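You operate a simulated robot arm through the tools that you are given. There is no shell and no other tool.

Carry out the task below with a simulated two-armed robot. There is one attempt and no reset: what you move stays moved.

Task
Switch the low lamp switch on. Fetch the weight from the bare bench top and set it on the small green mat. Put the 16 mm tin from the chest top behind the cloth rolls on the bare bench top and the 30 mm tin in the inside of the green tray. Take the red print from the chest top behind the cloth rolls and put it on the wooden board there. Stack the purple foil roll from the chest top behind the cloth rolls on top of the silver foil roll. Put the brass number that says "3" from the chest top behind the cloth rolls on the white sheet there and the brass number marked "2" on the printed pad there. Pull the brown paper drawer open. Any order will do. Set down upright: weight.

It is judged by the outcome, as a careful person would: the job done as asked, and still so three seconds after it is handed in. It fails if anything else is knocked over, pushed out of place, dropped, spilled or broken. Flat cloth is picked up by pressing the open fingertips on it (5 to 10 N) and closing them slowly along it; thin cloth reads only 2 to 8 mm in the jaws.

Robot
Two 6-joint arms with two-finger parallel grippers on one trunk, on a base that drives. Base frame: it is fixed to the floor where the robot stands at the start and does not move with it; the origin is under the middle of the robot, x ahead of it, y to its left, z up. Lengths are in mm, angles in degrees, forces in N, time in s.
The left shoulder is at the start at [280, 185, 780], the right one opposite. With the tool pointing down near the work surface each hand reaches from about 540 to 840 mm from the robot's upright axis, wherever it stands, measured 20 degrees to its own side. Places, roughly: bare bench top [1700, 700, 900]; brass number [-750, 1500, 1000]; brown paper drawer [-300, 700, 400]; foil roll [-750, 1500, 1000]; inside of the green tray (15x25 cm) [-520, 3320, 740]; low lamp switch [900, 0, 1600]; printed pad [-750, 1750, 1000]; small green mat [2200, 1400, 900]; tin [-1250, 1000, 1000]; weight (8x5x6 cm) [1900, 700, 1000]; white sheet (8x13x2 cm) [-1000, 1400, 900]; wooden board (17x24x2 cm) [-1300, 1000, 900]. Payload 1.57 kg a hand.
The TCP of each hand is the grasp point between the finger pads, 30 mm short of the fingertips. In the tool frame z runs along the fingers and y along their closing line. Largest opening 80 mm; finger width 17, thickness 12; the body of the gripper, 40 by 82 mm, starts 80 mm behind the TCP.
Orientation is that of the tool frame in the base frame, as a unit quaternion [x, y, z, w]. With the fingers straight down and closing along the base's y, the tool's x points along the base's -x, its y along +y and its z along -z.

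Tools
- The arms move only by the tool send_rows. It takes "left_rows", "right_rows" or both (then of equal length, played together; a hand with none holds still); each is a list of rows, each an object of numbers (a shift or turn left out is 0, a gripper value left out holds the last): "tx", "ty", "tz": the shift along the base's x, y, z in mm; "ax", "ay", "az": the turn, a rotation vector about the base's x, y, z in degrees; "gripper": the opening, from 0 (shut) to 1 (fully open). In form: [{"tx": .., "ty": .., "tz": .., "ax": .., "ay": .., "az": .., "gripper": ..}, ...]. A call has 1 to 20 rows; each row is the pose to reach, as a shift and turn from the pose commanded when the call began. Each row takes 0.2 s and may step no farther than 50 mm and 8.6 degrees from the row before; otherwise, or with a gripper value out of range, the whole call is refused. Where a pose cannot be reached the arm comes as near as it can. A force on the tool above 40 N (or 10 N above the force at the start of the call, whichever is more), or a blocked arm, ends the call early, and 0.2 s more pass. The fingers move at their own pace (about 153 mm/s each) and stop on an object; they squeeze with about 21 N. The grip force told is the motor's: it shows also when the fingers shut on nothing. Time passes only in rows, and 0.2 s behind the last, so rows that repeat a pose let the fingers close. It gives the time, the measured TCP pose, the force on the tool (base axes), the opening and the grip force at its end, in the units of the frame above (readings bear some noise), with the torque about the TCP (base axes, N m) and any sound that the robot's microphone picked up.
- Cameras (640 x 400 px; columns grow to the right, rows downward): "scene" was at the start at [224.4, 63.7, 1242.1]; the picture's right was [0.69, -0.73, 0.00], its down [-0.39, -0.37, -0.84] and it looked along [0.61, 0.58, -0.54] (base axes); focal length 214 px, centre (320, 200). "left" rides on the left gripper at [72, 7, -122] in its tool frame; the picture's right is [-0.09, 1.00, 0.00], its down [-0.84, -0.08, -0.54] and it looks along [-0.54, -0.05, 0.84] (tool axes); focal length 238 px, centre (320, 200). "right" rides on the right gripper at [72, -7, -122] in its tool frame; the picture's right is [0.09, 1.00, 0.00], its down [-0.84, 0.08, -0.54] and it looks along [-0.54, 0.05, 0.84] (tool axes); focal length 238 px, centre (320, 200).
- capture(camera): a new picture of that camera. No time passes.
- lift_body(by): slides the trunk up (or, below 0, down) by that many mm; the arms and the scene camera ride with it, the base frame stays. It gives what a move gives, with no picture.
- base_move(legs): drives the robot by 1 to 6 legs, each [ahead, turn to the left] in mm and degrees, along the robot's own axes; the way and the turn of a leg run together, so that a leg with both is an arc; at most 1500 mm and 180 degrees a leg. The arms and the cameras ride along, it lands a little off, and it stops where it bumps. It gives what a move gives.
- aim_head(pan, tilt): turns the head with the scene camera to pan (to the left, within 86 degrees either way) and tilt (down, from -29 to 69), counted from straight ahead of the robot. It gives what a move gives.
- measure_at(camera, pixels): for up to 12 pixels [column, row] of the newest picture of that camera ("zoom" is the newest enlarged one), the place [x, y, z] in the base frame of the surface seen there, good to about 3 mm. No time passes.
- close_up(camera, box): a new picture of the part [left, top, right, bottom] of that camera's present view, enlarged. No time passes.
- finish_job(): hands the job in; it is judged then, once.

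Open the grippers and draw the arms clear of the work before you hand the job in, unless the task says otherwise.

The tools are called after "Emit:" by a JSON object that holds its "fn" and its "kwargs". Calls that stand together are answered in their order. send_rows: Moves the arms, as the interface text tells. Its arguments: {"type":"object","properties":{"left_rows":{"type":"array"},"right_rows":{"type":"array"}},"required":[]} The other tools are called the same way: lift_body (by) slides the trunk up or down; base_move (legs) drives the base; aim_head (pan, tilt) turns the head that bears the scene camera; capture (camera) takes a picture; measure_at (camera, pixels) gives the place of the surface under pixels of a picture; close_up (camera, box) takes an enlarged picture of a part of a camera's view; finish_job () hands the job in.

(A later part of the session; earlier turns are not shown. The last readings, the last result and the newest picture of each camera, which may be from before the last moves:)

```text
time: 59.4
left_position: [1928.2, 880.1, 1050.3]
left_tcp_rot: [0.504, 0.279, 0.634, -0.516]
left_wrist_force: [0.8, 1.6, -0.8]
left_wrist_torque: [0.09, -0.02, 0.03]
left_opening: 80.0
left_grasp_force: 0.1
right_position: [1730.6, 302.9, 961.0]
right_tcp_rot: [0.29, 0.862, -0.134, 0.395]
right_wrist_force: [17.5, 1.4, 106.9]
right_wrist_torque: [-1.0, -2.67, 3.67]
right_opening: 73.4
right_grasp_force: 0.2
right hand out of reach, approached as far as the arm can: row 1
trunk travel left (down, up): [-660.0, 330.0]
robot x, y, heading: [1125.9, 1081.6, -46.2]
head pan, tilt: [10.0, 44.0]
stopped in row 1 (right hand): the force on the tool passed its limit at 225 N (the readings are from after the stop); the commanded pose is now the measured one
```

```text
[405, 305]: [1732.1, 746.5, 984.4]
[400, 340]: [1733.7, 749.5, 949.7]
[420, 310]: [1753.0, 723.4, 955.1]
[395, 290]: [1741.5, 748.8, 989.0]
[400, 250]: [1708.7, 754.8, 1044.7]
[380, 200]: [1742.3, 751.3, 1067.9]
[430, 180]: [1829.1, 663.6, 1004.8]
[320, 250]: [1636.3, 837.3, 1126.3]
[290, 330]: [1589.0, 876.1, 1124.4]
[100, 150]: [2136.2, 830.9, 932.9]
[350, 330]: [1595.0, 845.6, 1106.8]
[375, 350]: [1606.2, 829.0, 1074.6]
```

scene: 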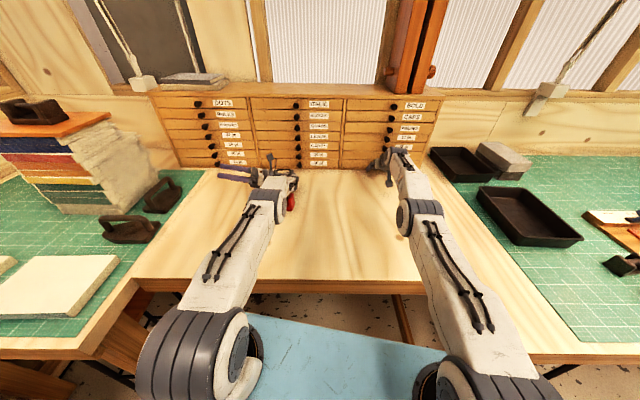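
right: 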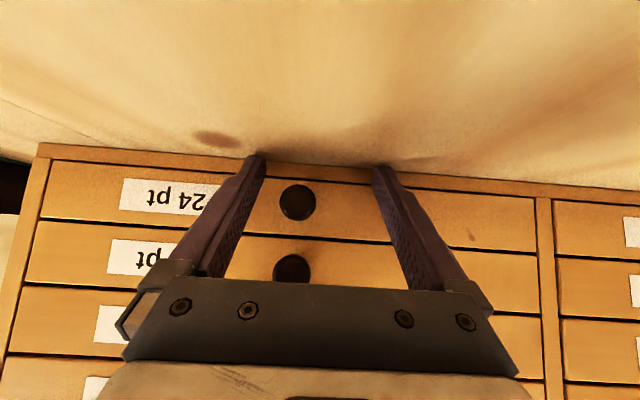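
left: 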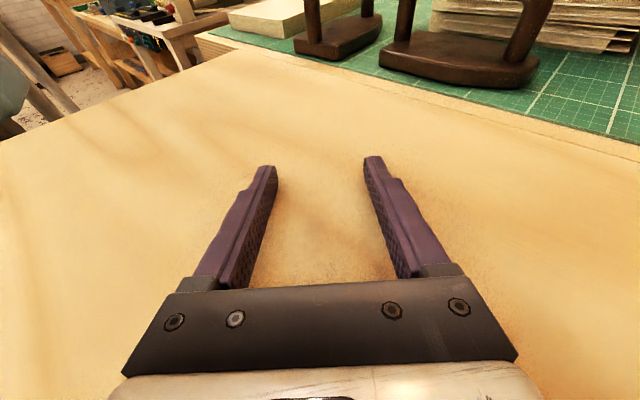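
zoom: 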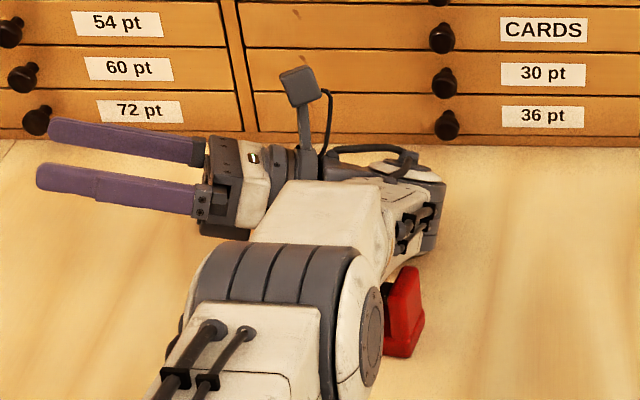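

The wrist would rise if the left fingers rotate back toward down (about base -x). I settle with a head move, then rotate the left hand.

Emit:
{"fn": "aim_head", "kwargs": {"pan": 8, "tilt": 44}}

Emit:
{"fn": "send_rows", "kwargs": {"left_rows": [{"tz": 5, "ax": -6}, {"tz": 10, "ax": -12}, {"tz": 15, "ax": -18}, {"tz": 20, "ax": -24}, {"tz": 25, "ax": -30}, {"tz": 30, "ax": -36}]}}

Emit:
{"fn": "capture", "kwargs": {"camera": "scene"}}

```text
time: 60.0
left_position: [1927.5, 880.1, 1044.0]
left_tcp_rot: [0.507, 0.282, 0.634, -0.511]
left_wrist_force: [0.9, -0.2, -1.0]
left_wrist_torque: [0.03, -0.06, 0.09]
left_opening: 80.0
left_grasp_force: 0.1
right_position: [1728.5, 299.4, 983.5]
right_tcp_rot: [0.282, 0.862, -0.132, 0.401]
right_wrist_force: [-223.1, 171.0, 180.0]
right_wrist_torque: [5.0, -4.96, 10.46]
right_opening: 73.2
right_grasp_force: 0.1
trunk travel left (down, up): [-660.0, 330.0]
robot x, y, heading: [1141.4, 1084.8, -46.3]
head pan, tilt: [8.0, 44.0]
```

```text
time: 60.8
left_position: [1930.0, 849.7, 1025.6]
left_tcp_rot: [0.538, 0.303, 0.588, -0.522]
left_wrist_force: [-1.9, -2.2, -4.6]
left_wrist_torque: [0.55, -0.09, -0.19]
left_opening: 80.0
left_grasp_force: 0.1
right_position: [1716.9, 284.0, 1000.9]
right_tcp_rot: [0.282, 0.882, -0.114, 0.361]
right_wrist_force: [-138.9, 112.6, 125.8]
right_wrist_torque: [-2.41, 1.01, -5.8]
right_opening: 64.0
right_grasp_force: 0.0
trunk travel left (down, up): [-660.0, 330.0]
robot x, y, heading: [1152.2, 1072.5, -48.4]
head pan, tilt: [8.0, 44.0]
stopped in row 3 (right hand): the arm was blocked; the commanded pose is now the measured one
```

```text
taken
```

scene: 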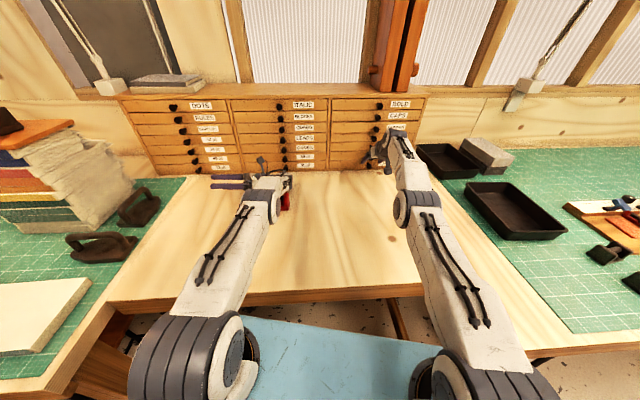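

The base itself seems to spring forward against the right hand. I command a short reverse to unload it.

Emit:
{"fn": "base_move", "kwargs": {"legs": [[-60, 0]]}}

Emit:
{"fn": "capture", "kwargs": {"camera": "scene"}}

```text
time: 61.5
left_position: [1937.8, 828.0, 1071.4]
left_tcp_rot: [0.506, 0.229, 0.654, -0.514]
left_wrist_force: [0.2, 1.6, -0.9]
left_wrist_torque: [0.1, -0.02, -0.09]
left_opening: 80.1
left_grasp_force: 0.0
right_position: [1709.9, 277.0, 958.9]
right_tcp_rot: [0.278, 0.849, -0.144, 0.425]
right_wrist_force: [-96.3, 62.9, 144.0]
right_wrist_torque: [3.38, -2.63, 4.16]
right_opening: 59.6
right_grasp_force: 0.1
trunk travel left (down, up): [-660.0, 330.0]
robot x, y, heading: [1138.5, 1086.1, -49.3]
head pan, tilt: [8.0, 44.0]
stopped in leg 1: the robot was blocked; the commanded pose is now the measured one
```

```text
taken
```

scene: 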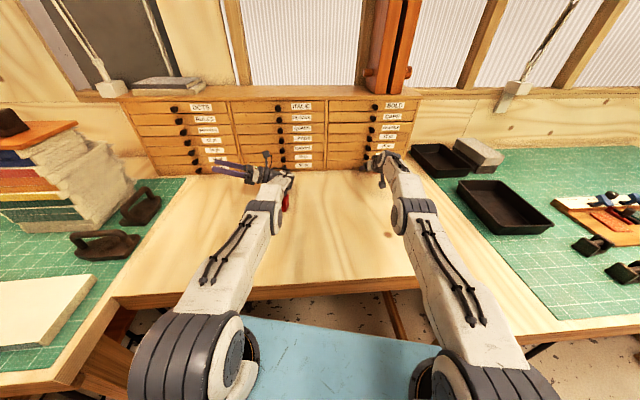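

I try the trunk lift again now that the base target is re-synced.

Emit:
{"fn": "lift_body", "kwargs": {"by": 100}}

Emit:
{"fn": "lift_body", "kwargs": {"by": 100}}

Emit:
{"fn": "capture", "kwargs": {"camera": "scene"}}

```text
time: 61.9
left_position: [1943.2, 816.5, 1087.7]
left_tcp_rot: [0.497, 0.183, 0.671, -0.519]
left_wrist_force: [-1.1, 0.4, 0.1]
left_wrist_torque: [0.03, 0.04, -0.12]
left_opening: 80.1
left_grasp_force: 0.1
right_position: [1704.8, 271.4, 958.4]
right_tcp_rot: [0.282, 0.827, -0.158, 0.459]
right_wrist_force: [-68.3, 58.2, 139.2]
right_wrist_torque: [3.21, -4.26, 6.46]
right_opening: 76.1
right_grasp_force: 0.3
trunk travel left (down, up): [-667.0, 323.0]
robot x, y, heading: [1137.2, 1092.3, -50.0]
head pan, tilt: [8.0, 44.0]
stopped: the arm was blocked; the commanded pose is now the measured one
```

```text
time: 62.2
left_position: [1945.9, 806.5, 1098.4]
left_tcp_rot: [0.493, 0.142, 0.676, -0.528]
left_wrist_force: [2.5, 1.2, 7.3]
left_wrist_torque: [-0.47, 0.22, 0.16]
left_opening: 80.1
left_grasp_force: 0.1
right_position: [1700.0, 269.9, 957.3]
right_tcp_rot: [0.284, 0.818, -0.165, 0.472]
right_wrist_force: [-129.0, 108.0, 147.0]
right_wrist_torque: [3.17, -7.22, 6.25]
right_opening: 79.4
right_grasp_force: 1.2
trunk travel left (down, up): [-675.0, 315.0]
robot x, y, heading: [1137.1, 1091.3, -49.7]
head pan, tilt: [8.0, 44.0]
stopped: the arm was blocked; the commanded pose is now the measured one
```

```text
taken
```

scene: 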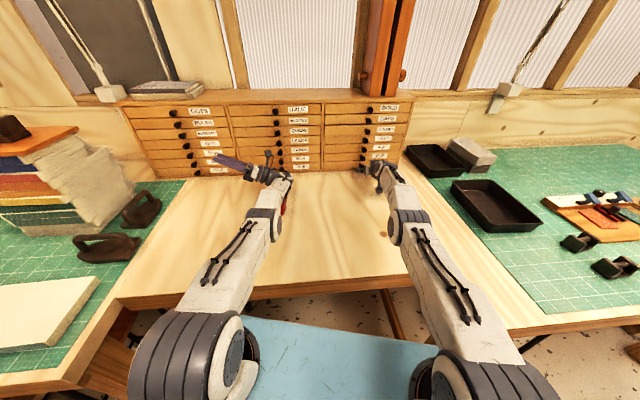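

The trunk gains ~8 mm per call without the base moving now. I keep lifting in a batch.

Emit:
{"fn": "lift_body", "kwargs": {"by": 100}}

Emit:
{"fn": "lift_body", "kwargs": {"by": 100}}

Emit:
{"fn": "lift_body", "kwargs": {"by": 100}}

Emit:
{"fn": "lift_body", "kwargs": {"by": 100}}

Emit:
{"fn": "capture", "kwargs": {"camera": "scene"}}

```text
time: 63.1
left_position: [1940.9, 798.2, 1086.3]
left_tcp_rot: [0.497, 0.126, 0.669, -0.538]
left_wrist_force: [-0.4, 0.8, -0.3]
left_wrist_torque: [0.0, -0.01, -0.04]
left_opening: 80.1
left_grasp_force: 0.1
right_position: [1704.4, 268.9, 959.8]
right_tcp_rot: [0.276, 0.841, -0.147, 0.442]
right_wrist_force: [-65.0, 68.1, -7.7]
right_wrist_torque: [-0.72, -0.57, 3.0]
right_opening: 80.1
right_grasp_force: 0.1
trunk travel left (down, up): [-741.0, 249.0]
robot x, y, heading: [1140.6, 1092.0, -50.0]
head pan, tilt: [8.0, 44.0]
stopped: the force on the tool passed its limit at 275 N (the readings are from after the stop); the commanded pose is now the measured one
```

```text
time: 63.4
left_position: [1926.9, 803.3, 1118.9]
left_tcp_rot: [0.486, 0.211, 0.684, -0.502]
left_wrist_force: [0.3, 0.0, -0.4]
left_wrist_torque: [0.08, -0.02, -0.05]
left_opening: 80.0
left_grasp_force: 0.0
right_position: [1702.8, 268.6, 958.7]
right_tcp_rot: [0.276, 0.831, -0.153, 0.459]
right_wrist_force: [-76.2, 92.1, 141.4]
right_wrist_torque: [1.55, -4.1, 5.32]
right_opening: 80.1
right_grasp_force: 0.1
trunk travel left (down, up): [-744.0, 246.0]
robot x, y, heading: [1142.8, 1093.0, -50.1]
head pan, tilt: [8.0, 44.0]
stopped: the force on the tool passed its limit at 112 N (the readings are from after the stop); the commanded pose is now the measured one
```

```text
time: 63.6
left_position: [1920.7, 797.2, 1084.0]
left_tcp_rot: [0.493, 0.154, 0.674, -0.528]
left_wrist_force: [1.1, -1.2, 0.7]
left_wrist_torque: [0.01, 0.0, 0.02]
left_opening: 80.2
left_grasp_force: 0.1
right_position: [1703.5, 268.4, 957.4]
right_tcp_rot: [0.275, 0.822, -0.159, 0.472]
right_wrist_force: [-132.9, 137.6, 86.8]
right_wrist_torque: [4.39, -2.08, 10.49]
right_opening: 80.0
right_grasp_force: 0.1
trunk travel left (down, up): [-743.0, 247.0]
robot x, y, heading: [1139.3, 1092.6, -50.0]
head pan, tilt: [8.0, 44.0]
stopped: the force on the tool passed its limit at 218 N (the readings are from after the stop); the commanded pose is now the measured one
```

```text
time: 63.9
left_position: [1914.1, 804.2, 1100.5]
left_tcp_rot: [0.487, 0.194, 0.681, -0.512]
left_wrist_force: [0.4, 0.2, -1.2]
left_wrist_torque: [0.04, -0.01, 0.0]
left_opening: 80.1
left_grasp_force: 0.0
right_position: [1702.9, 269.8, 957.8]
right_tcp_rot: [0.277, 0.811, -0.167, 0.487]
right_wrist_force: [-86.2, 86.5, 186.6]
right_wrist_torque: [13.11, 13.5, 4.09]
right_opening: 80.0
right_grasp_force: 0.1
trunk travel left (down, up): [-746.0, 244.0]
robot x, y, heading: [1137.4, 1094.4, -50.2]
head pan, tilt: [8.0, 44.0]
stopped: the arm was blocked; the commanded pose is now the measured one
```

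```text
taken
```

scene: 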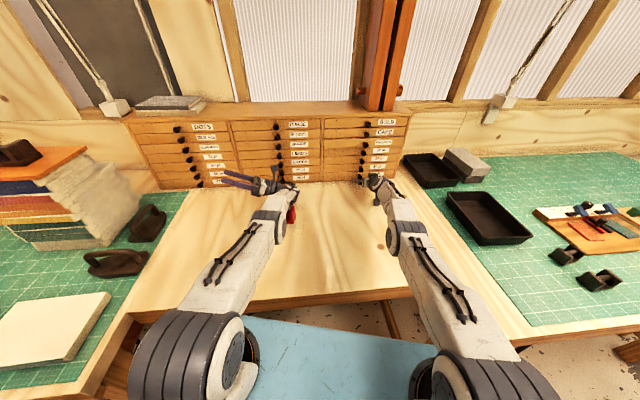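

The trunk has gained 70 mm. I check the left wrist against the weight and the right hand.

Emit:
{"fn": "close_up", "kwargs": {"camera": "scene", "box": [200, 140, 328, 220]}}

Emit:
{"fn": "measure_at", "kwargs": {"camera": "zoom", "pixels": [[460, 370], [440, 400], [470, 385], [455, 300], [480, 250], [420, 300], [330, 360], [380, 220]]}}

Emit:
{"fn": "close_up", "kwargs": {"camera": "scene", "box": [330, 150, 426, 210]}}

Emit:
{"fn": "capture", "kwargs": {"camera": "right"}}

```text
5.00 times, centred on (264, 180) of scene
```

zoom: 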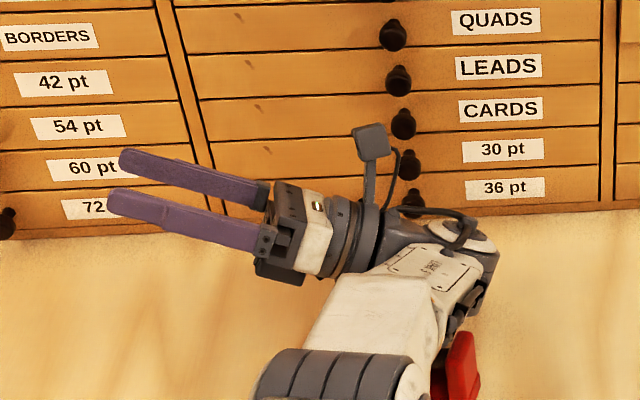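

```text
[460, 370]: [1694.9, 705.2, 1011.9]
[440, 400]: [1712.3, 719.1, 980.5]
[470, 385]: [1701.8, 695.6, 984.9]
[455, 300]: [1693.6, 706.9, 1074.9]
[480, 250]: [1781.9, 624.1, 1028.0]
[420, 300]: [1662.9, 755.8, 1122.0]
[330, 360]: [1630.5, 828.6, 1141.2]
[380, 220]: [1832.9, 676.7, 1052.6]
```

```text
6.67 times, centred on (378, 180) of scene
```

zoom: 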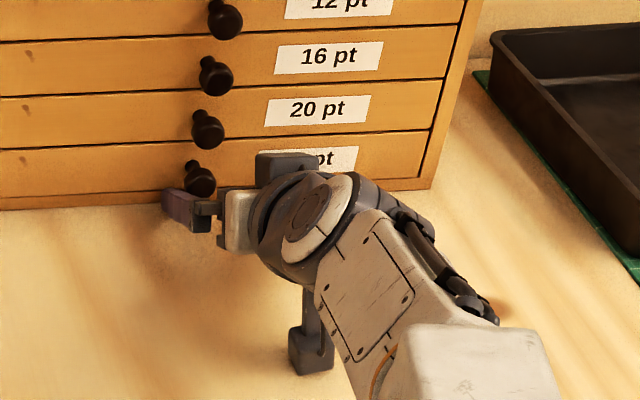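

```text
taken
```

right: 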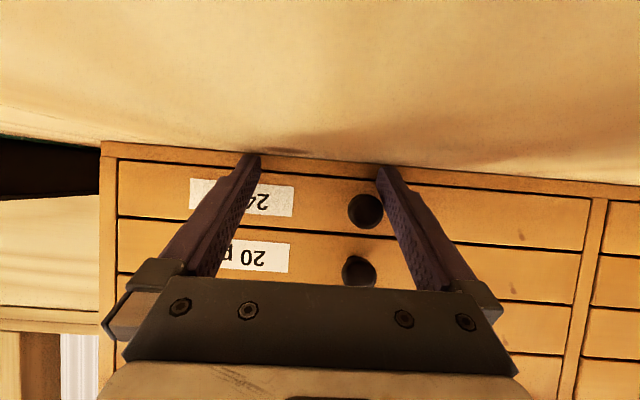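

Right fingers merely press on the lowest drawer; the weight is caught at the left wrist. I back the base a little more to unload the right hand.

Emit:
{"fn": "base_move", "kwargs": {"legs": [[-40, 0]]}}

Emit:
{"fn": "capture", "kwargs": {"camera": "scene"}}

```text
time: 64.7
left_position: [1904.2, 811.9, 1074.5]
left_tcp_rot: [0.487, 0.18, 0.688, -0.508]
left_wrist_force: [-1.0, -0.4, 0.9]
left_wrist_torque: [0.01, -0.01, -0.03]
left_opening: 80.0
left_grasp_force: 0.0
right_position: [1702.0, 271.9, 968.0]
right_tcp_rot: [0.268, 0.794, -0.194, 0.51]
right_wrist_force: [-32.9, 39.9, 185.0]
right_wrist_torque: [19.04, 24.99, 5.06]
right_opening: 79.9
right_grasp_force: 0.3
trunk travel left (down, up): [-746.0, 244.0]
robot x, y, heading: [1128.2, 1103.4, -49.9]
head pan, tilt: [8.0, 44.0]
stopped in leg 1: the robot was blocked; the commanded pose is now the measured one
```

```text
taken
```

scene: 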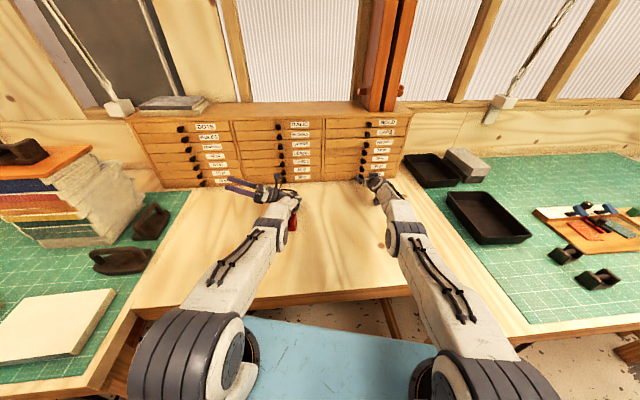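

I settle briefly, then try raising the right hand alone with small rows.

Emit:
{"fn": "aim_head", "kwargs": {"pan": 0, "tilt": 44}}

Emit:
{"fn": "send_rows", "kwargs": {"right_rows": [{"tz": 6}, {"tz": 12}, {"tz": 18, "tx": -4, "ty": 4}, {"tz": 24, "tx": -8, "ty": 8}, {"tz": 30, "tx": -12, "ty": 12}]}}

Emit:
{"fn": "capture", "kwargs": {"camera": "scene"}}

```text
time: 65.3
left_position: [1900.7, 813.7, 1073.8]
left_tcp_rot: [0.486, 0.188, 0.691, -0.501]
left_wrist_force: [-0.6, 0.1, 0.5]
left_wrist_torque: [-0.01, 0.0, -0.04]
left_opening: 79.8
left_grasp_force: 0.1
right_position: [1703.3, 271.2, 968.0]
right_tcp_rot: [0.269, 0.793, -0.189, 0.513]
right_wrist_force: [-31.4, 53.9, 194.4]
right_wrist_torque: [22.5, 28.74, 0.56]
right_opening: 80.3
right_grasp_force: 0.1
trunk travel left (down, up): [-746.0, 244.0]
robot x, y, heading: [1132.5, 1104.6, -50.0]
head pan, tilt: [0.0, 44.0]
```

```text
time: 65.7
left_position: [1903.2, 809.7, 1082.2]
left_tcp_rot: [0.487, 0.165, 0.689, -0.512]
left_wrist_force: [-0.7, 0.0, 0.3]
left_wrist_torque: [-0.03, 0.01, -0.04]
left_opening: 79.9
left_grasp_force: 0.1
right_position: [1700.3, 271.1, 976.9]
right_tcp_rot: [0.265, 0.782, -0.194, 0.529]
right_wrist_force: [-16.7, 18.9, 152.8]
right_wrist_torque: [12.77, 15.78, 6.3]
right_opening: 79.9
right_grasp_force: 0.1
trunk travel left (down, up): [-746.0, 244.0]
robot x, y, heading: [1134.5, 1098.7, -49.9]
head pan, tilt: [0.0, 44.0]
stopped in row 1 (left hand): the arm was blocked; the commanded pose is now the measured one
```

```text
taken
```

scene: 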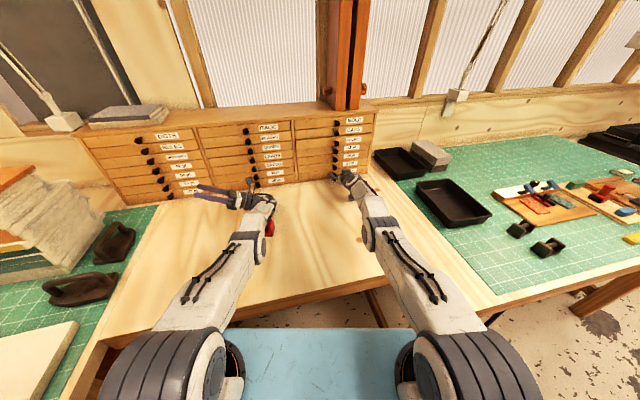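

The right hand obeys now (z 977, in reach). I continue raising it, with the left also easing upward.

Emit:
{"fn": "send_rows", "kwargs": {"right_rows": [{"tz": 10}, {"tz": 20}, {"tz": 30, "tx": -4, "ty": 4}, {"tz": 40, "tx": -8, "ty": 8}, {"tz": 50, "tx": -12, "ty": 12}], "left_rows": [{"tz": 4}, {"tz": 8}, {"tz": 12}, {"tz": 16}, {"tz": 20}]}}

Emit:
{"fn": "capture", "kwargs": {"camera": "scene"}}

```text
time: 66.0
left_position: [1893.8, 813.3, 1113.3]
left_tcp_rot: [0.477, 0.249, 0.692, -0.48]
left_wrist_force: [-0.3, -0.2, -2.5]
left_wrist_torque: [0.19, -0.12, -0.06]
left_opening: 80.1
left_grasp_force: 0.0
right_position: [1705.1, 273.7, 978.3]
right_tcp_rot: [0.26, 0.781, -0.2, 0.532]
right_wrist_force: [-83.9, 91.4, 233.8]
right_wrist_torque: [32.81, 46.01, -0.44]
right_opening: 74.0
right_grasp_force: 0.0
trunk travel left (down, up): [-746.0, 244.0]
robot x, y, heading: [1135.2, 1102.2, -49.9]
head pan, tilt: [0.0, 44.0]
stopped in row 1 (left hand): the arm was blocked; the commanded pose is now the measured one
```

```text
taken
```

scene: 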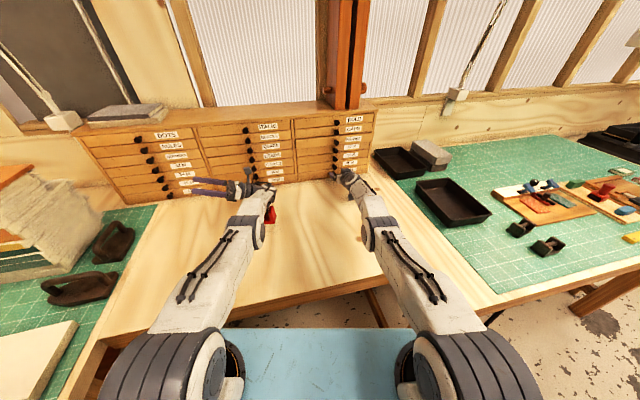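

Left hand jumped to z 1113. I check the weight again.

Emit:
{"fn": "close_up", "kwargs": {"camera": "scene", "box": [180, 160, 308, 240]}}

Emit:
{"fn": "measure_at", "kwargs": {"camera": "zoom", "pixels": [[455, 255], [450, 290], [465, 275], [460, 220], [445, 200], [460, 150], [400, 250], [300, 300]]}}

Emit:
{"fn": "close_up", "kwargs": {"camera": "scene", "box": [300, 150, 396, 210]}}

```text
5.00 times, centred on (244, 200) of scene
```

zoom: 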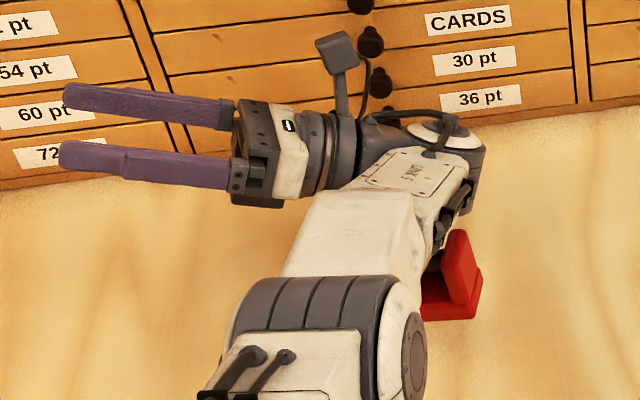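

```text
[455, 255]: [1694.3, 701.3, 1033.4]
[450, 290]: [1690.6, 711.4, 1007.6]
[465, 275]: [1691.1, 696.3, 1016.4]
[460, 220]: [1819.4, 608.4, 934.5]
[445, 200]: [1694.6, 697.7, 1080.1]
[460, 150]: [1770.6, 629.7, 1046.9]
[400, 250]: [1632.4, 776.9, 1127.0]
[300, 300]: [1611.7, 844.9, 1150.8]
```

```text
6.67 times, centred on (348, 180) of scene
```

zoom: 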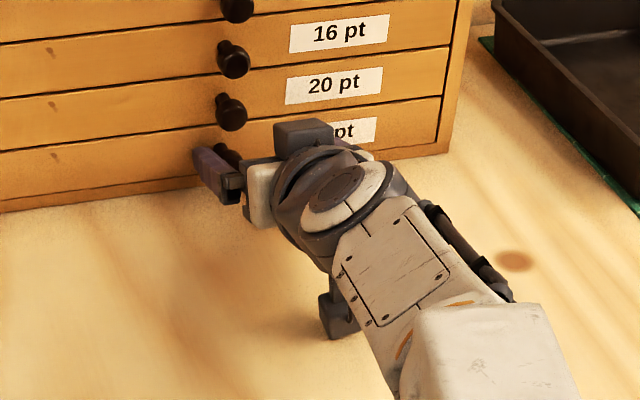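

The weight is hooked on the left wrist and lifted ~40 mm; the right camera bracket presses on the bench. I lift the right hand with a bigger first row.

Emit:
{"fn": "send_rows", "kwargs": {"right_rows": [{"tz": 30, "tx": -10, "ty": 12}, {"tz": 60, "tx": -20, "ty": 24}, {"tz": 90, "tx": -30, "ty": 36}]}}

Emit:
{"fn": "send_rows", "kwargs": {"right_rows": [{"tz": 30, "tx": -10, "ty": 12}, {"tz": 60, "tx": -20, "ty": 24}, {"tz": 90, "tx": -30, "ty": 36}]}}

Emit:
{"fn": "capture", "kwargs": {"camera": "scene"}}

```text
time: 66.3
left_position: [1889.2, 819.8, 1135.7]
left_tcp_rot: [0.497, 0.324, 0.67, -0.446]
left_wrist_force: [-0.6, 0.0, -3.0]
left_wrist_torque: [0.24, -0.09, -0.04]
left_opening: 79.9
left_grasp_force: 0.1
right_position: [1704.4, 273.3, 981.2]
right_tcp_rot: [0.256, 0.777, -0.21, 0.536]
right_wrist_force: [-88.2, 88.9, 232.5]
right_wrist_torque: [31.82, 45.06, -0.05]
right_opening: 74.3
right_grasp_force: 0.0
right hand out of reach, approached as far as the arm can: row 1
trunk travel left (down, up): [-746.0, 244.0]
robot x, y, heading: [1132.8, 1104.4, -50.3]
head pan, tilt: [0.0, 44.0]
stopped in row 1 (left hand): the arm was blocked; the commanded pose is now the measured one
```

```text
time: 66.7
left_position: [1886.2, 820.9, 1126.3]
left_tcp_rot: [0.525, 0.329, 0.641, -0.453]
left_wrist_force: [0.5, 0.0, 0.0]
left_wrist_torque: [0.0, 0.01, 0.0]
left_opening: 80.0
left_grasp_force: 0.0
right_position: [1703.5, 273.8, 985.3]
right_tcp_rot: [0.257, 0.769, -0.22, 0.542]
right_wrist_force: [-86.3, 89.5, 215.0]
right_wrist_torque: [25.32, 33.43, 0.94]
right_opening: 76.9
right_grasp_force: 0.2
right hand out of reach, approached as far as the arm can: row 1
trunk travel left (down, up): [-746.0, 244.0]
robot x, y, heading: [1127.5, 1104.6, -50.2]
head pan, tilt: [0.0, 44.0]
stopped in row 1 (right hand): the arm was blocked; the commanded pose is now the measured one
```

```text
taken
```

scene: 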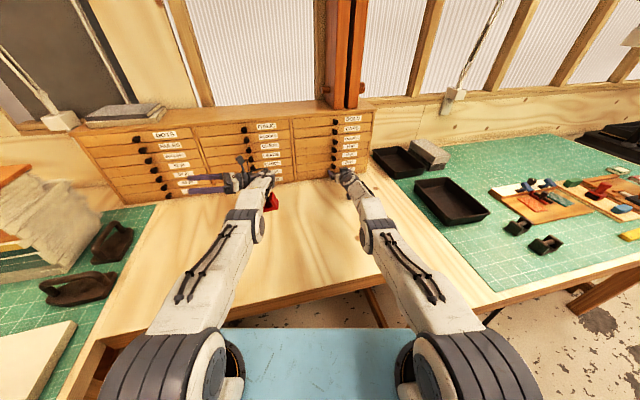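

Right remains ~1010 mm away from the axis, fully stretched. I try reversing the base again.

Emit:
{"fn": "base_move", "kwargs": {"legs": [[-80, 0]]}}

Emit:
{"fn": "base_move", "kwargs": {"legs": [[-80, 0]]}}

Emit:
{"fn": "capture", "kwargs": {"camera": "scene"}}

```text
time: 67.4
left_position: [1878.4, 825.9, 1078.0]
left_tcp_rot: [0.58, 0.28, 0.576, -0.503]
left_wrist_force: [0.2, -0.2, 1.0]
left_wrist_torque: [-0.08, 0.05, -0.02]
left_opening: 79.9
left_grasp_force: 0.0
right_position: [1701.7, 273.5, 993.4]
right_tcp_rot: [0.256, 0.75, -0.223, 0.568]
right_wrist_force: [-69.7, 80.5, 191.8]
right_wrist_torque: [23.57, 26.87, -2.53]
right_opening: 79.4
right_grasp_force: 0.1
trunk travel left (down, up): [-746.0, 244.0]
robot x, y, heading: [1125.3, 1111.5, -50.2]
head pan, tilt: [0.0, 44.0]
stopped in leg 1: the robot was blocked; the commanded pose is now the measured one
```

```text
time: 68.1
left_position: [1867.2, 834.2, 1014.9]
left_tcp_rot: [0.605, 0.219, 0.54, -0.543]
left_wrist_force: [0.5, 0.5, -1.2]
left_wrist_torque: [-0.03, 0.02, 0.02]
left_opening: 80.1
left_grasp_force: 0.2
right_position: [1700.7, 274.0, 1001.4]
right_tcp_rot: [0.257, 0.737, -0.219, 0.586]
right_wrist_force: [-42.7, 69.6, 179.5]
right_wrist_torque: [22.02, 23.87, -4.14]
right_opening: 80.1
right_grasp_force: 0.1
trunk travel left (down, up): [-746.0, 244.0]
robot x, y, heading: [1121.3, 1113.5, -50.3]
head pan, tilt: [0.0, 44.0]
stopped in leg 1: the force on the tool passed its limit at 233 N (the readings are from after the stop); the commanded pose is now the measured one
```

```text
taken
```

scene: 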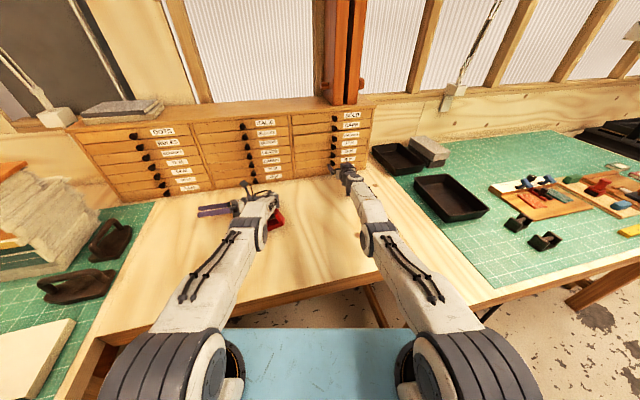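

The base gains ~8 mm per call and right z rises. I continue reversing in a batch.

Emit:
{"fn": "base_move", "kwargs": {"legs": [[-100, 0]]}}

Emit:
{"fn": "base_move", "kwargs": {"legs": [[-100, 0]]}}

Emit:
{"fn": "base_move", "kwargs": {"legs": [[-100, 0]]}}

Emit:
{"fn": "capture", "kwargs": {"camera": "scene"}}

Emit:
{"fn": "capture", "kwargs": {"camera": "right"}}

```text
time: 68.8
left_position: [1865.4, 829.0, 1016.4]
left_tcp_rot: [0.607, 0.223, 0.548, -0.531]
left_wrist_force: [0.6, -0.3, 0.5]
left_wrist_torque: [0.0, 0.01, -0.02]
left_opening: 80.0
left_grasp_force: 0.0
right_position: [1699.7, 273.4, 1005.0]
right_tcp_rot: [0.254, 0.727, -0.212, 0.601]
right_wrist_force: [-44.5, 68.1, 175.9]
right_wrist_torque: [21.61, 25.86, -1.59]
right_opening: 80.1
right_grasp_force: 0.1
trunk travel left (down, up): [-746.0, 244.0]
robot x, y, heading: [1117.7, 1119.6, -50.3]
head pan, tilt: [0.0, 44.0]
stopped in leg 1: the robot was blocked; the commanded pose is now the measured one
```

```text
time: 69.5
left_position: [1865.4, 823.5, 1018.3]
left_tcp_rot: [0.619, 0.255, 0.555, -0.494]
left_wrist_force: [-1.5, 0.5, -0.7]
left_wrist_torque: [0.09, -0.05, -0.02]
left_opening: 80.1
left_grasp_force: 0.0
right_position: [1700.4, 272.4, 1010.5]
right_tcp_rot: [0.247, 0.714, -0.207, 0.622]
right_wrist_force: [-69.1, 92.9, 176.5]
right_wrist_torque: [21.93, 26.76, -0.28]
right_opening: 80.4
right_grasp_force: 0.1
trunk travel left (down, up): [-746.0, 244.0]
robot x, y, heading: [1114.9, 1126.1, -50.3]
head pan, tilt: [0.0, 44.0]
stopped in leg 1: the robot was blocked; the commanded pose is now the measured one
```

```text
time: 70.2
left_position: [1865.4, 823.7, 997.6]
left_tcp_rot: [0.624, 0.265, 0.562, -0.474]
left_wrist_force: [0.0, 0.0, -0.5]
left_wrist_torque: [0.0, 0.02, -0.02]
left_opening: 79.9
left_grasp_force: 0.0
right_position: [1702.8, 268.4, 1020.9]
right_tcp_rot: [0.238, 0.695, -0.2, 0.649]
right_wrist_force: [-40.0, 62.3, 146.3]
right_wrist_torque: [15.47, 18.59, 0.73]
right_opening: 79.9
right_grasp_force: 0.0
trunk travel left (down, up): [-746.0, 244.0]
robot x, y, heading: [1111.9, 1130.7, -50.5]
head pan, tilt: [0.0, 44.0]
stopped in leg 1: the robot was blocked; the commanded pose is now the measured one
```

```text
taken
```

scene: 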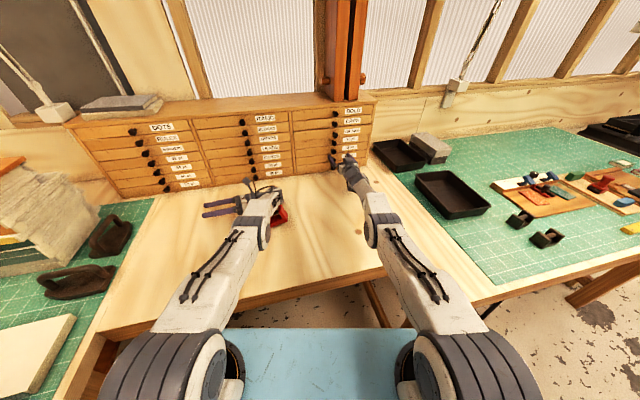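

```text
taken
```

right: 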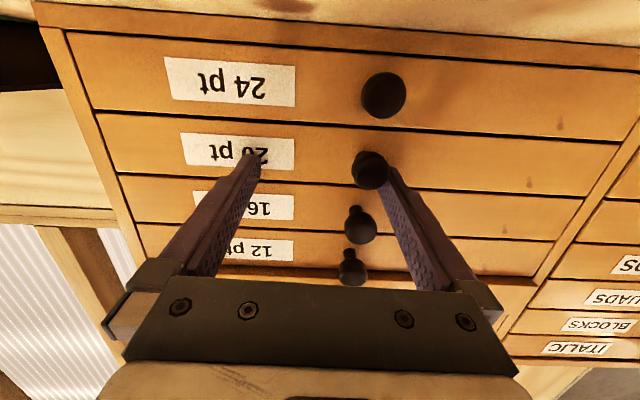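

Right hand keeps rising (z 1021, nearly horizontal). I continue reversing.

Emit:
{"fn": "base_move", "kwargs": {"legs": [[-100, 0]]}}

Emit:
{"fn": "base_move", "kwargs": {"legs": [[-100, 0]]}}

Emit:
{"fn": "base_move", "kwargs": {"legs": [[-100, 0]]}}

Emit:
{"fn": "capture", "kwargs": {"camera": "scene"}}

```text
time: 70.8
left_position: [1870.9, 814.6, 998.4]
left_tcp_rot: [0.634, 0.298, 0.568, -0.433]
left_wrist_force: [-0.5, -0.1, -1.0]
left_wrist_torque: [-0.02, -0.03, 0.02]
left_opening: 79.9
left_grasp_force: 0.0
right_position: [1701.4, 266.0, 1029.7]
right_tcp_rot: [0.238, 0.668, -0.199, 0.677]
right_wrist_force: [-74.7, 82.2, 165.4]
right_wrist_torque: [20.8, 20.99, -5.29]
right_opening: 78.1
right_grasp_force: 0.1
trunk travel left (down, up): [-746.0, 244.0]
robot x, y, heading: [1110.8, 1130.7, -50.4]
head pan, tilt: [0.0, 44.0]
stopped in leg 1: the robot was blocked; the commanded pose is now the measured one
```

```text
time: 71.5
left_position: [1869.9, 817.3, 984.1]
left_tcp_rot: [0.639, 0.295, 0.571, -0.422]
left_wrist_force: [0.5, 0.2, -0.2]
left_wrist_torque: [-0.02, 0.01, -0.02]
left_opening: 79.7
left_grasp_force: 0.1
right_position: [1700.8, 266.8, 1033.2]
right_tcp_rot: [0.231, 0.666, -0.209, 0.677]
right_wrist_force: [5.0, 21.0, 158.1]
right_wrist_torque: [26.78, 39.11, -4.71]
right_opening: 73.9
right_grasp_force: 0.0
trunk travel left (down, up): [-746.0, 244.0]
robot x, y, heading: [1111.3, 1129.7, -50.0]
head pan, tilt: [0.0, 44.0]
stopped in leg 1: the force on the tool passed its limit at 218 N (the readings are from after the stop); the commanded pose is now the measured one
```

```text
time: 72.2
left_position: [1870.4, 813.7, 977.5]
left_tcp_rot: [0.644, 0.303, 0.575, -0.402]
left_wrist_force: [0.7, -0.4, 0.1]
left_wrist_torque: [-0.01, 0.02, 0.03]
left_opening: 80.1
left_grasp_force: 0.1
right_position: [1702.6, 268.5, 1033.6]
right_tcp_rot: [0.225, 0.665, -0.22, 0.677]
right_wrist_force: [3.5, 22.2, 155.6]
right_wrist_torque: [27.04, 39.02, -5.41]
right_opening: 72.0
right_grasp_force: 0.1
trunk travel left (down, up): [-746.0, 244.0]
robot x, y, heading: [1103.9, 1135.2, -50.4]
head pan, tilt: [0.0, 44.0]
stopped in leg 1: the robot was blocked; the commanded pose is now the measured one
```

```text
taken
```

scene: 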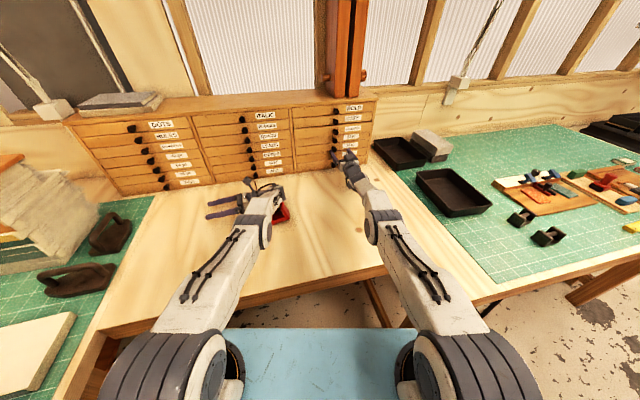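

Reversing has stalled; I go back to trunk lifts, which also gain height.

Emit:
{"fn": "lift_body", "kwargs": {"by": 120}}

Emit:
{"fn": "lift_body", "kwargs": {"by": 120}}

Emit:
{"fn": "lift_body", "kwargs": {"by": 120}}

Emit:
{"fn": "capture", "kwargs": {"camera": "scene"}}

```text
time: 72.7
left_position: [1873.2, 809.4, 983.5]
left_tcp_rot: [0.647, 0.301, 0.576, -0.4]
left_wrist_force: [-0.8, 0.4, -0.1]
left_wrist_torque: [0.01, -0.04, 0.01]
left_opening: 79.8
left_grasp_force: 0.1
right_position: [1700.7, 267.6, 1033.4]
right_tcp_rot: [0.226, 0.666, -0.218, 0.677]
right_wrist_force: [-34.9, 66.1, 147.2]
right_wrist_torque: [25.68, 34.66, -4.6]
right_opening: 72.8
right_grasp_force: 0.0
trunk travel left (down, up): [-758.0, 232.0]
robot x, y, heading: [1101.4, 1137.5, -50.2]
head pan, tilt: [0.0, 44.0]
stopped: the force on the tool passed its limit at 169 N (the readings are from after the stop); the commanded pose is now the measured one
```

```text
time: 73.0
left_position: [1875.0, 808.8, 977.8]
left_tcp_rot: [0.646, 0.295, 0.581, -0.397]
left_wrist_force: [24.0, -13.2, 46.3]
left_wrist_torque: [-4.0, 0.57, 2.24]
left_opening: 80.0
left_grasp_force: 0.1
right_position: [1701.5, 268.7, 1034.0]
right_tcp_rot: [0.224, 0.666, -0.218, 0.677]
right_wrist_force: [-44.1, 69.6, 149.0]
right_wrist_torque: [26.18, 35.44, -4.58]
right_opening: 72.2
right_grasp_force: 0.0
trunk travel left (down, up): [-764.0, 226.0]
robot x, y, heading: [1102.3, 1138.3, -50.2]
head pan, tilt: [0.0, 44.0]
stopped: the arm was blocked; the commanded pose is now the measured one
```

```text
time: 73.4
left_position: [1876.4, 806.3, 981.6]
left_tcp_rot: [0.648, 0.297, 0.583, -0.39]
left_wrist_force: [-0.1, -1.1, 0.3]
left_wrist_torque: [0.0, -0.01, -0.01]
left_opening: 80.1
left_grasp_force: 0.1
right_position: [1702.0, 268.0, 1032.3]
right_tcp_rot: [0.223, 0.667, -0.219, 0.677]
right_wrist_force: [-26.2, 51.2, 130.9]
right_wrist_torque: [22.55, 30.58, -4.22]
right_opening: 72.2
right_grasp_force: 0.1
trunk travel left (down, up): [-767.0, 223.0]
robot x, y, heading: [1101.2, 1136.8, -50.3]
head pan, tilt: [0.0, 44.0]
stopped: the arm was blocked; the commanded pose is now the measured one
```

```text
taken
```

scene: 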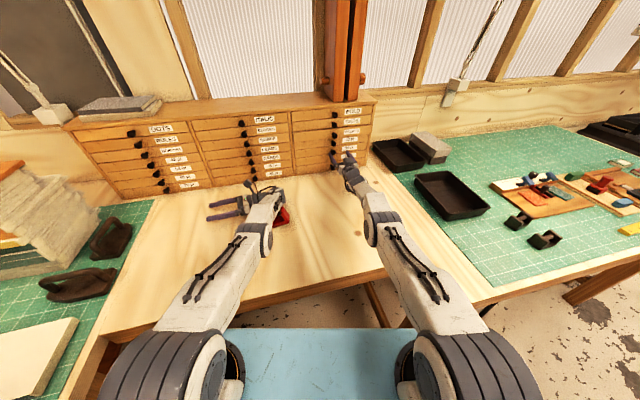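

The trunk still gains a few mm and the right load falls. I batch more lifts.

Emit:
{"fn": "lift_body", "kwargs": {"by": 150}}

Emit:
{"fn": "lift_body", "kwargs": {"by": 150}}

Emit:
{"fn": "lift_body", "kwargs": {"by": 150}}

Emit:
{"fn": "lift_body", "kwargs": {"by": 150}}

Emit:
{"fn": "lift_body", "kwargs": {"by": 150}}

Emit:
{"fn": "lift_body", "kwargs": {"by": 150}}

Emit:
{"fn": "capture", "kwargs": {"camera": "scene"}}

```text
time: 73.7
left_position: [1876.5, 804.7, 976.8]
left_tcp_rot: [0.648, 0.292, 0.587, -0.388]
left_wrist_force: [24.5, -9.1, 44.3]
left_wrist_torque: [-3.54, 0.47, 2.16]
left_opening: 80.0
left_grasp_force: 0.0
right_position: [1701.6, 268.0, 1032.3]
right_tcp_rot: [0.225, 0.666, -0.219, 0.677]
right_wrist_force: [-49.8, 73.4, 139.8]
right_wrist_torque: [24.51, 32.36, -4.29]
right_opening: 72.7
right_grasp_force: 0.1
trunk travel left (down, up): [-774.0, 216.0]
robot x, y, heading: [1101.9, 1138.6, -50.4]
head pan, tilt: [0.0, 44.0]
stopped: the force on the tool passed its limit at 157 N (the readings are from after the stop); the commanded pose is now the measured one
```

```text
time: 74.0
left_position: [1877.8, 803.7, 978.2]
left_tcp_rot: [0.649, 0.292, 0.589, -0.383]
left_wrist_force: [0.5, 0.3, 0.6]
left_wrist_torque: [0.02, 0.0, -0.02]
left_opening: 80.4
left_grasp_force: 0.1
right_position: [1702.3, 267.3, 1034.2]
right_tcp_rot: [0.223, 0.666, -0.219, 0.677]
right_wrist_force: [-22.0, 43.8, 120.7]
right_wrist_torque: [20.59, 28.22, -3.87]
right_opening: 72.8
right_grasp_force: 0.0
trunk travel left (down, up): [-776.0, 214.0]
robot x, y, heading: [1102.5, 1139.3, -50.6]
head pan, tilt: [0.0, 44.0]
stopped: the force on the tool passed its limit at 180 N (the readings are from after the stop); the commanded pose is now the measured one
```

```text
time: 74.4
left_position: [1880.2, 802.7, 977.0]
left_tcp_rot: [0.649, 0.288, 0.593, -0.38]
left_wrist_force: [21.6, 0.3, 39.6]
left_wrist_torque: [-2.88, 0.49, 1.61]
left_opening: 79.7
left_grasp_force: 0.1
right_position: [1702.0, 266.9, 1032.8]
right_tcp_rot: [0.224, 0.666, -0.218, 0.678]
right_wrist_force: [-49.3, 69.6, 130.5]
right_wrist_torque: [22.99, 30.27, -4.14]
right_opening: 73.3
right_grasp_force: 0.1
trunk travel left (down, up): [-781.0, 209.0]
robot x, y, heading: [1099.9, 1141.5, -50.7]
head pan, tilt: [0.0, 44.0]
stopped: the force on the tool passed its limit at 145 N (the readings are from after the stop); the commanded pose is now the measured one
```

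```text
time: 74.7
left_position: [1880.1, 800.8, 976.4]
left_tcp_rot: [0.651, 0.287, 0.595, -0.375]
left_wrist_force: [-0.3, 1.0, 0.1]
left_wrist_torque: [0.0, -0.02, 0.0]
left_opening: 79.9
left_grasp_force: 0.1
right_position: [1701.0, 266.5, 1033.6]
right_tcp_rot: [0.222, 0.666, -0.219, 0.678]
right_wrist_force: [-35.1, 55.7, 118.3]
right_wrist_torque: [20.35, 27.47, -3.55]
right_opening: 73.5
right_grasp_force: 0.1
trunk travel left (down, up): [-783.0, 207.0]
robot x, y, heading: [1097.3, 1141.9, -50.6]
head pan, tilt: [0.0, 44.0]
stopped: the force on the tool passed its limit at 171 N (the readings are from after the stop); the commanded pose is now the measured one
```

```text
time: 75.0
left_position: [1880.4, 798.1, 977.5]
left_tcp_rot: [0.649, 0.284, 0.598, -0.374]
left_wrist_force: [7.4, 14.1, 39.5]
left_wrist_torque: [-2.22, 1.16, 0.1]
left_opening: 80.1
left_grasp_force: 0.0
right_position: [1702.1, 267.7, 1033.3]
right_tcp_rot: [0.222, 0.666, -0.219, 0.677]
right_wrist_force: [-41.8, 60.4, 118.5]
right_wrist_torque: [20.33, 27.26, -3.25]
right_opening: 73.3
right_grasp_force: 0.0
trunk travel left (down, up): [-787.0, 203.0]
robot x, y, heading: [1099.2, 1141.7, -50.6]
head pan, tilt: [0.0, 44.0]
stopped: the force on the tool passed its limit at 157 N (the readings are from after the stop); the commanded pose is now the measured one
```

```text
time: 75.3
left_position: [1880.4, 797.3, 977.4]
left_tcp_rot: [0.649, 0.283, 0.601, -0.371]
left_wrist_force: [8.4, 11.2, 22.0]
left_wrist_torque: [-1.14, 0.47, 0.14]
left_opening: 80.1
left_grasp_force: 0.1
right_position: [1702.7, 267.5, 1033.5]
right_tcp_rot: [0.222, 0.666, -0.219, 0.677]
right_wrist_force: [-46.6, 64.8, 116.5]
right_wrist_torque: [20.18, 26.44, -3.37]
right_opening: 73.2
right_grasp_force: 0.1
trunk travel left (down, up): [-789.0, 201.0]
robot x, y, heading: [1101.9, 1140.0, -50.6]
head pan, tilt: [0.0, 44.0]
stopped: the force on the tool passed its limit at 155 N (the readings are from after the stop); the commanded pose is now the measured one
```

```text
taken
```

scene: 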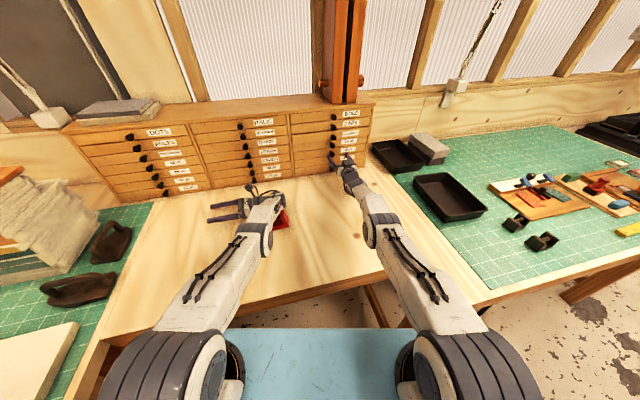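

Each stop resets the arm targets. I settle first, then try a very small lift that may finish without a stop.

Emit:
{"fn": "aim_head", "kwargs": {"pan": 2, "tilt": 44}}

Emit:
{"fn": "lift_body", "kwargs": {"by": 5}}

Emit:
{"fn": "lift_body", "kwargs": {"by": 10}}

Emit:
{"fn": "capture", "kwargs": {"camera": "right"}}

Emit:
{"fn": "capture", "kwargs": {"camera": "left"}}

```text
time: 76.0
left_position: [1881.7, 796.5, 977.0]
left_tcp_rot: [0.649, 0.283, 0.601, -0.371]
left_wrist_force: [2.7, 3.2, 42.7]
left_wrist_torque: [-3.09, 1.64, 0.17]
left_opening: 80.0
left_grasp_force: 0.1
right_position: [1702.2, 266.5, 1034.4]
right_tcp_rot: [0.221, 0.666, -0.219, 0.678]
right_wrist_force: [-55.1, 81.4, 120.8]
right_wrist_torque: [21.27, 28.21, -2.08]
right_opening: 73.3
right_grasp_force: 0.0
trunk travel left (down, up): [-789.0, 201.0]
robot x, y, heading: [1100.0, 1139.6, -50.5]
head pan, tilt: [2.0, 44.0]
```

```text
time: 76.3
left_position: [1882.8, 796.9, 977.4]
left_tcp_rot: [0.648, 0.282, 0.604, -0.369]
left_wrist_force: [5.2, 16.2, 37.4]
left_wrist_torque: [-2.78, 1.72, -0.14]
left_opening: 79.9
left_grasp_force: 0.0
right_position: [1702.0, 266.8, 1033.4]
right_tcp_rot: [0.221, 0.666, -0.219, 0.678]
right_wrist_force: [-51.1, 67.4, 116.4]
right_wrist_torque: [20.07, 26.03, -2.85]
right_opening: 73.4
right_grasp_force: 0.0
trunk travel left (down, up): [-792.0, 198.0]
robot x, y, heading: [1100.5, 1141.7, -50.9]
head pan, tilt: [2.0, 44.0]
stopped: the force on the tool passed its limit at 57 N (the readings are from after the stop); the commanded pose is now the measured one
```

```text
time: 76.7
left_position: [1882.3, 795.5, 978.7]
left_tcp_rot: [0.647, 0.28, 0.607, -0.367]
left_wrist_force: [5.8, 15.9, 34.4]
left_wrist_torque: [-2.8, 1.77, -0.37]
left_opening: 79.7
left_grasp_force: 0.2
right_position: [1702.8, 268.3, 1033.5]
right_tcp_rot: [0.222, 0.666, -0.22, 0.678]
right_wrist_force: [-51.7, 67.7, 111.9]
right_wrist_torque: [19.14, 24.91, -3.14]
right_opening: 73.4
right_grasp_force: 0.1
trunk travel left (down, up): [-794.0, 196.0]
robot x, y, heading: [1099.3, 1139.9, -50.7]
head pan, tilt: [2.0, 44.0]
stopped: the force on the tool passed its limit at 159 N (the readings are from after the stop); the commanded pose is now the measured one
```

```text
taken
```

right: 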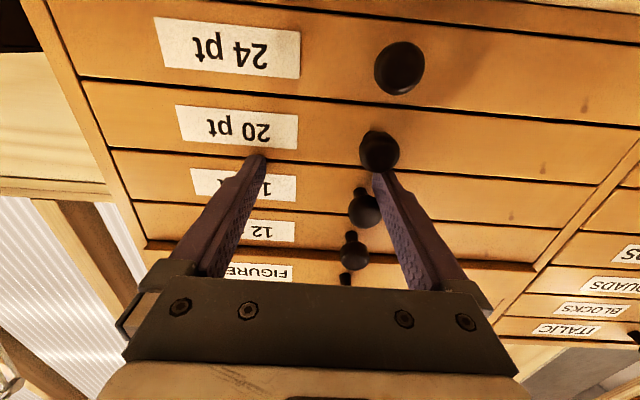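

```text
taken
```

left: 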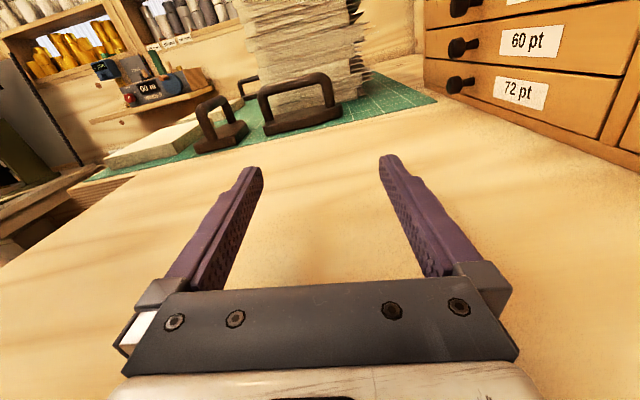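

The right hand just rests on its camera bracket. I look around to the sides to see whether something blocks the base from reversing.

Emit:
{"fn": "aim_head", "kwargs": {"pan": 86, "tilt": 50}}

Emit:
{"fn": "capture", "kwargs": {"camera": "scene"}}

Emit:
{"fn": "aim_head", "kwargs": {"pan": -86, "tilt": 50}}

Emit:
{"fn": "capture", "kwargs": {"camera": "scene"}}

```text
time: 78.2
left_position: [1883.4, 795.1, 978.5]
left_tcp_rot: [0.648, 0.278, 0.606, -0.367]
left_wrist_force: [-4.3, 2.0, 54.8]
left_wrist_torque: [-5.42, 3.38, -0.47]
left_opening: 80.1
left_grasp_force: 0.1
right_position: [1702.7, 267.8, 1034.7]
right_tcp_rot: [0.22, 0.666, -0.22, 0.678]
right_wrist_force: [-55.3, 80.2, 114.7]
right_wrist_torque: [19.87, 26.94, -2.26]
right_opening: 73.3
right_grasp_force: 0.1
trunk travel left (down, up): [-794.0, 196.0]
robot x, y, heading: [1102.0, 1140.2, -50.8]
head pan, tilt: [85.9, 50.0]
```

```text
taken
```

scene: 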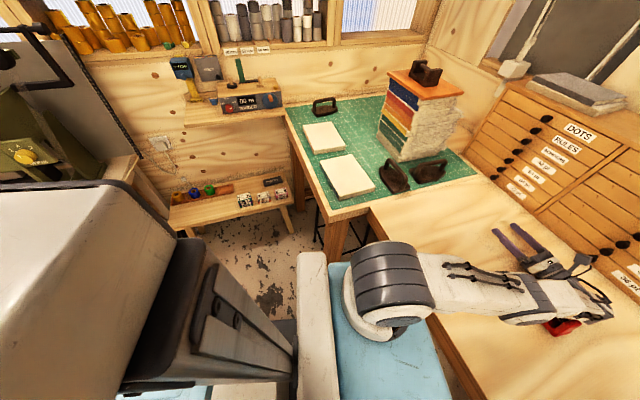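

```text
time: 80.8
left_position: [1883.1, 795.4, 977.3]
left_tcp_rot: [0.648, 0.279, 0.607, -0.367]
left_wrist_force: [-4.2, -1.7, 56.5]
left_wrist_torque: [-5.63, 3.4, -0.3]
left_opening: 80.1
left_grasp_force: 0.1
right_position: [1701.7, 266.9, 1033.4]
right_tcp_rot: [0.22, 0.666, -0.219, 0.678]
right_wrist_force: [-58.5, 83.8, 114.5]
right_wrist_torque: [18.93, 27.08, -2.67]
right_opening: 73.4
right_grasp_force: 0.2
trunk travel left (down, up): [-794.0, 196.0]
robot x, y, heading: [1099.6, 1140.2, -50.4]
head pan, tilt: [-85.9, 50.0]
```

```text
taken
```

scene: 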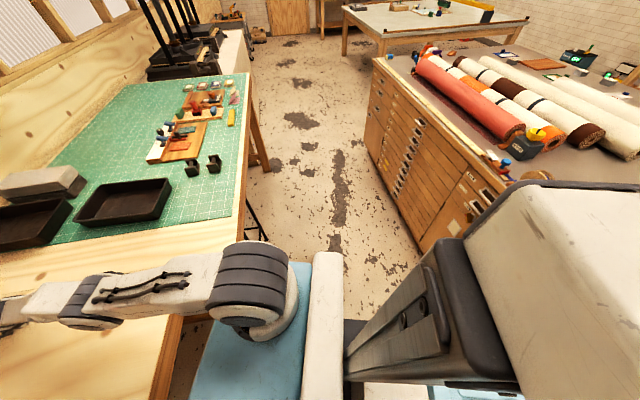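

Nothing blocks behind. From this settled state I try a slow ramp up on both hands, 2 mm per row and pulling slightly toward the robot.

Emit:
{"fn": "send_rows", "kwargs": {"right_rows": [{"tx": -1, "ty": 1, "tz": 1}, {"tx": -2, "ty": 2, "tz": 2}, {"tx": -3, "ty": 3, "tz": 3}, {"tx": -4, "ty": 4, "tz": 4}, {"tx": -5, "ty": 5, "tz": 5}, {"tx": -6, "ty": 6, "tz": 6}, {"tx": -8, "ty": 8, "tz": 8}, {"tx": -10, "ty": 10, "tz": 10}, {"tx": -12, "ty": 12, "tz": 12}, {"tx": -15, "ty": 15, "tz": 14}]}}

Emit:
{"fn": "capture", "kwargs": {"camera": "right"}}

```text
time: 81.7
left_position: [1883.8, 794.8, 978.9]
left_tcp_rot: [0.647, 0.279, 0.609, -0.364]
left_wrist_force: [1.5, 17.0, 36.2]
left_wrist_torque: [-2.95, 2.09, -0.74]
left_opening: 79.9
left_grasp_force: 0.1
right_position: [1702.5, 267.1, 1034.4]
right_tcp_rot: [0.22, 0.665, -0.221, 0.678]
right_wrist_force: [-55.7, 74.5, 111.7]
right_wrist_torque: [19.36, 25.37, -3.3]
right_opening: 73.5
right_grasp_force: 0.0
right hand out of reach, approached as far as the arm can: row 4
trunk travel left (down, up): [-794.0, 196.0]
robot x, y, heading: [1100.8, 1141.0, -50.9]
head pan, tilt: [-85.9, 50.0]
stopped in row 4 (right hand): the arm was blocked; the commanded pose is now the measured one
```

```text
taken
```

right: 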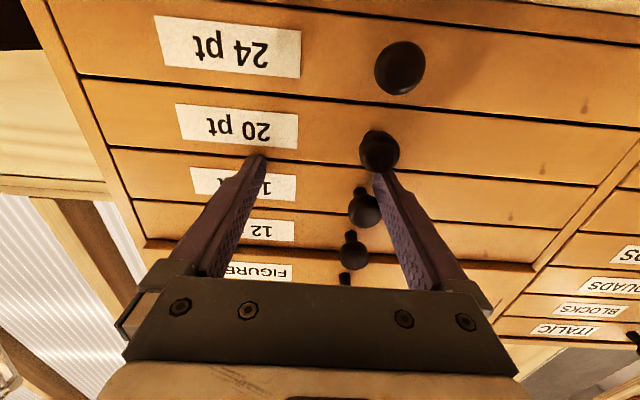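

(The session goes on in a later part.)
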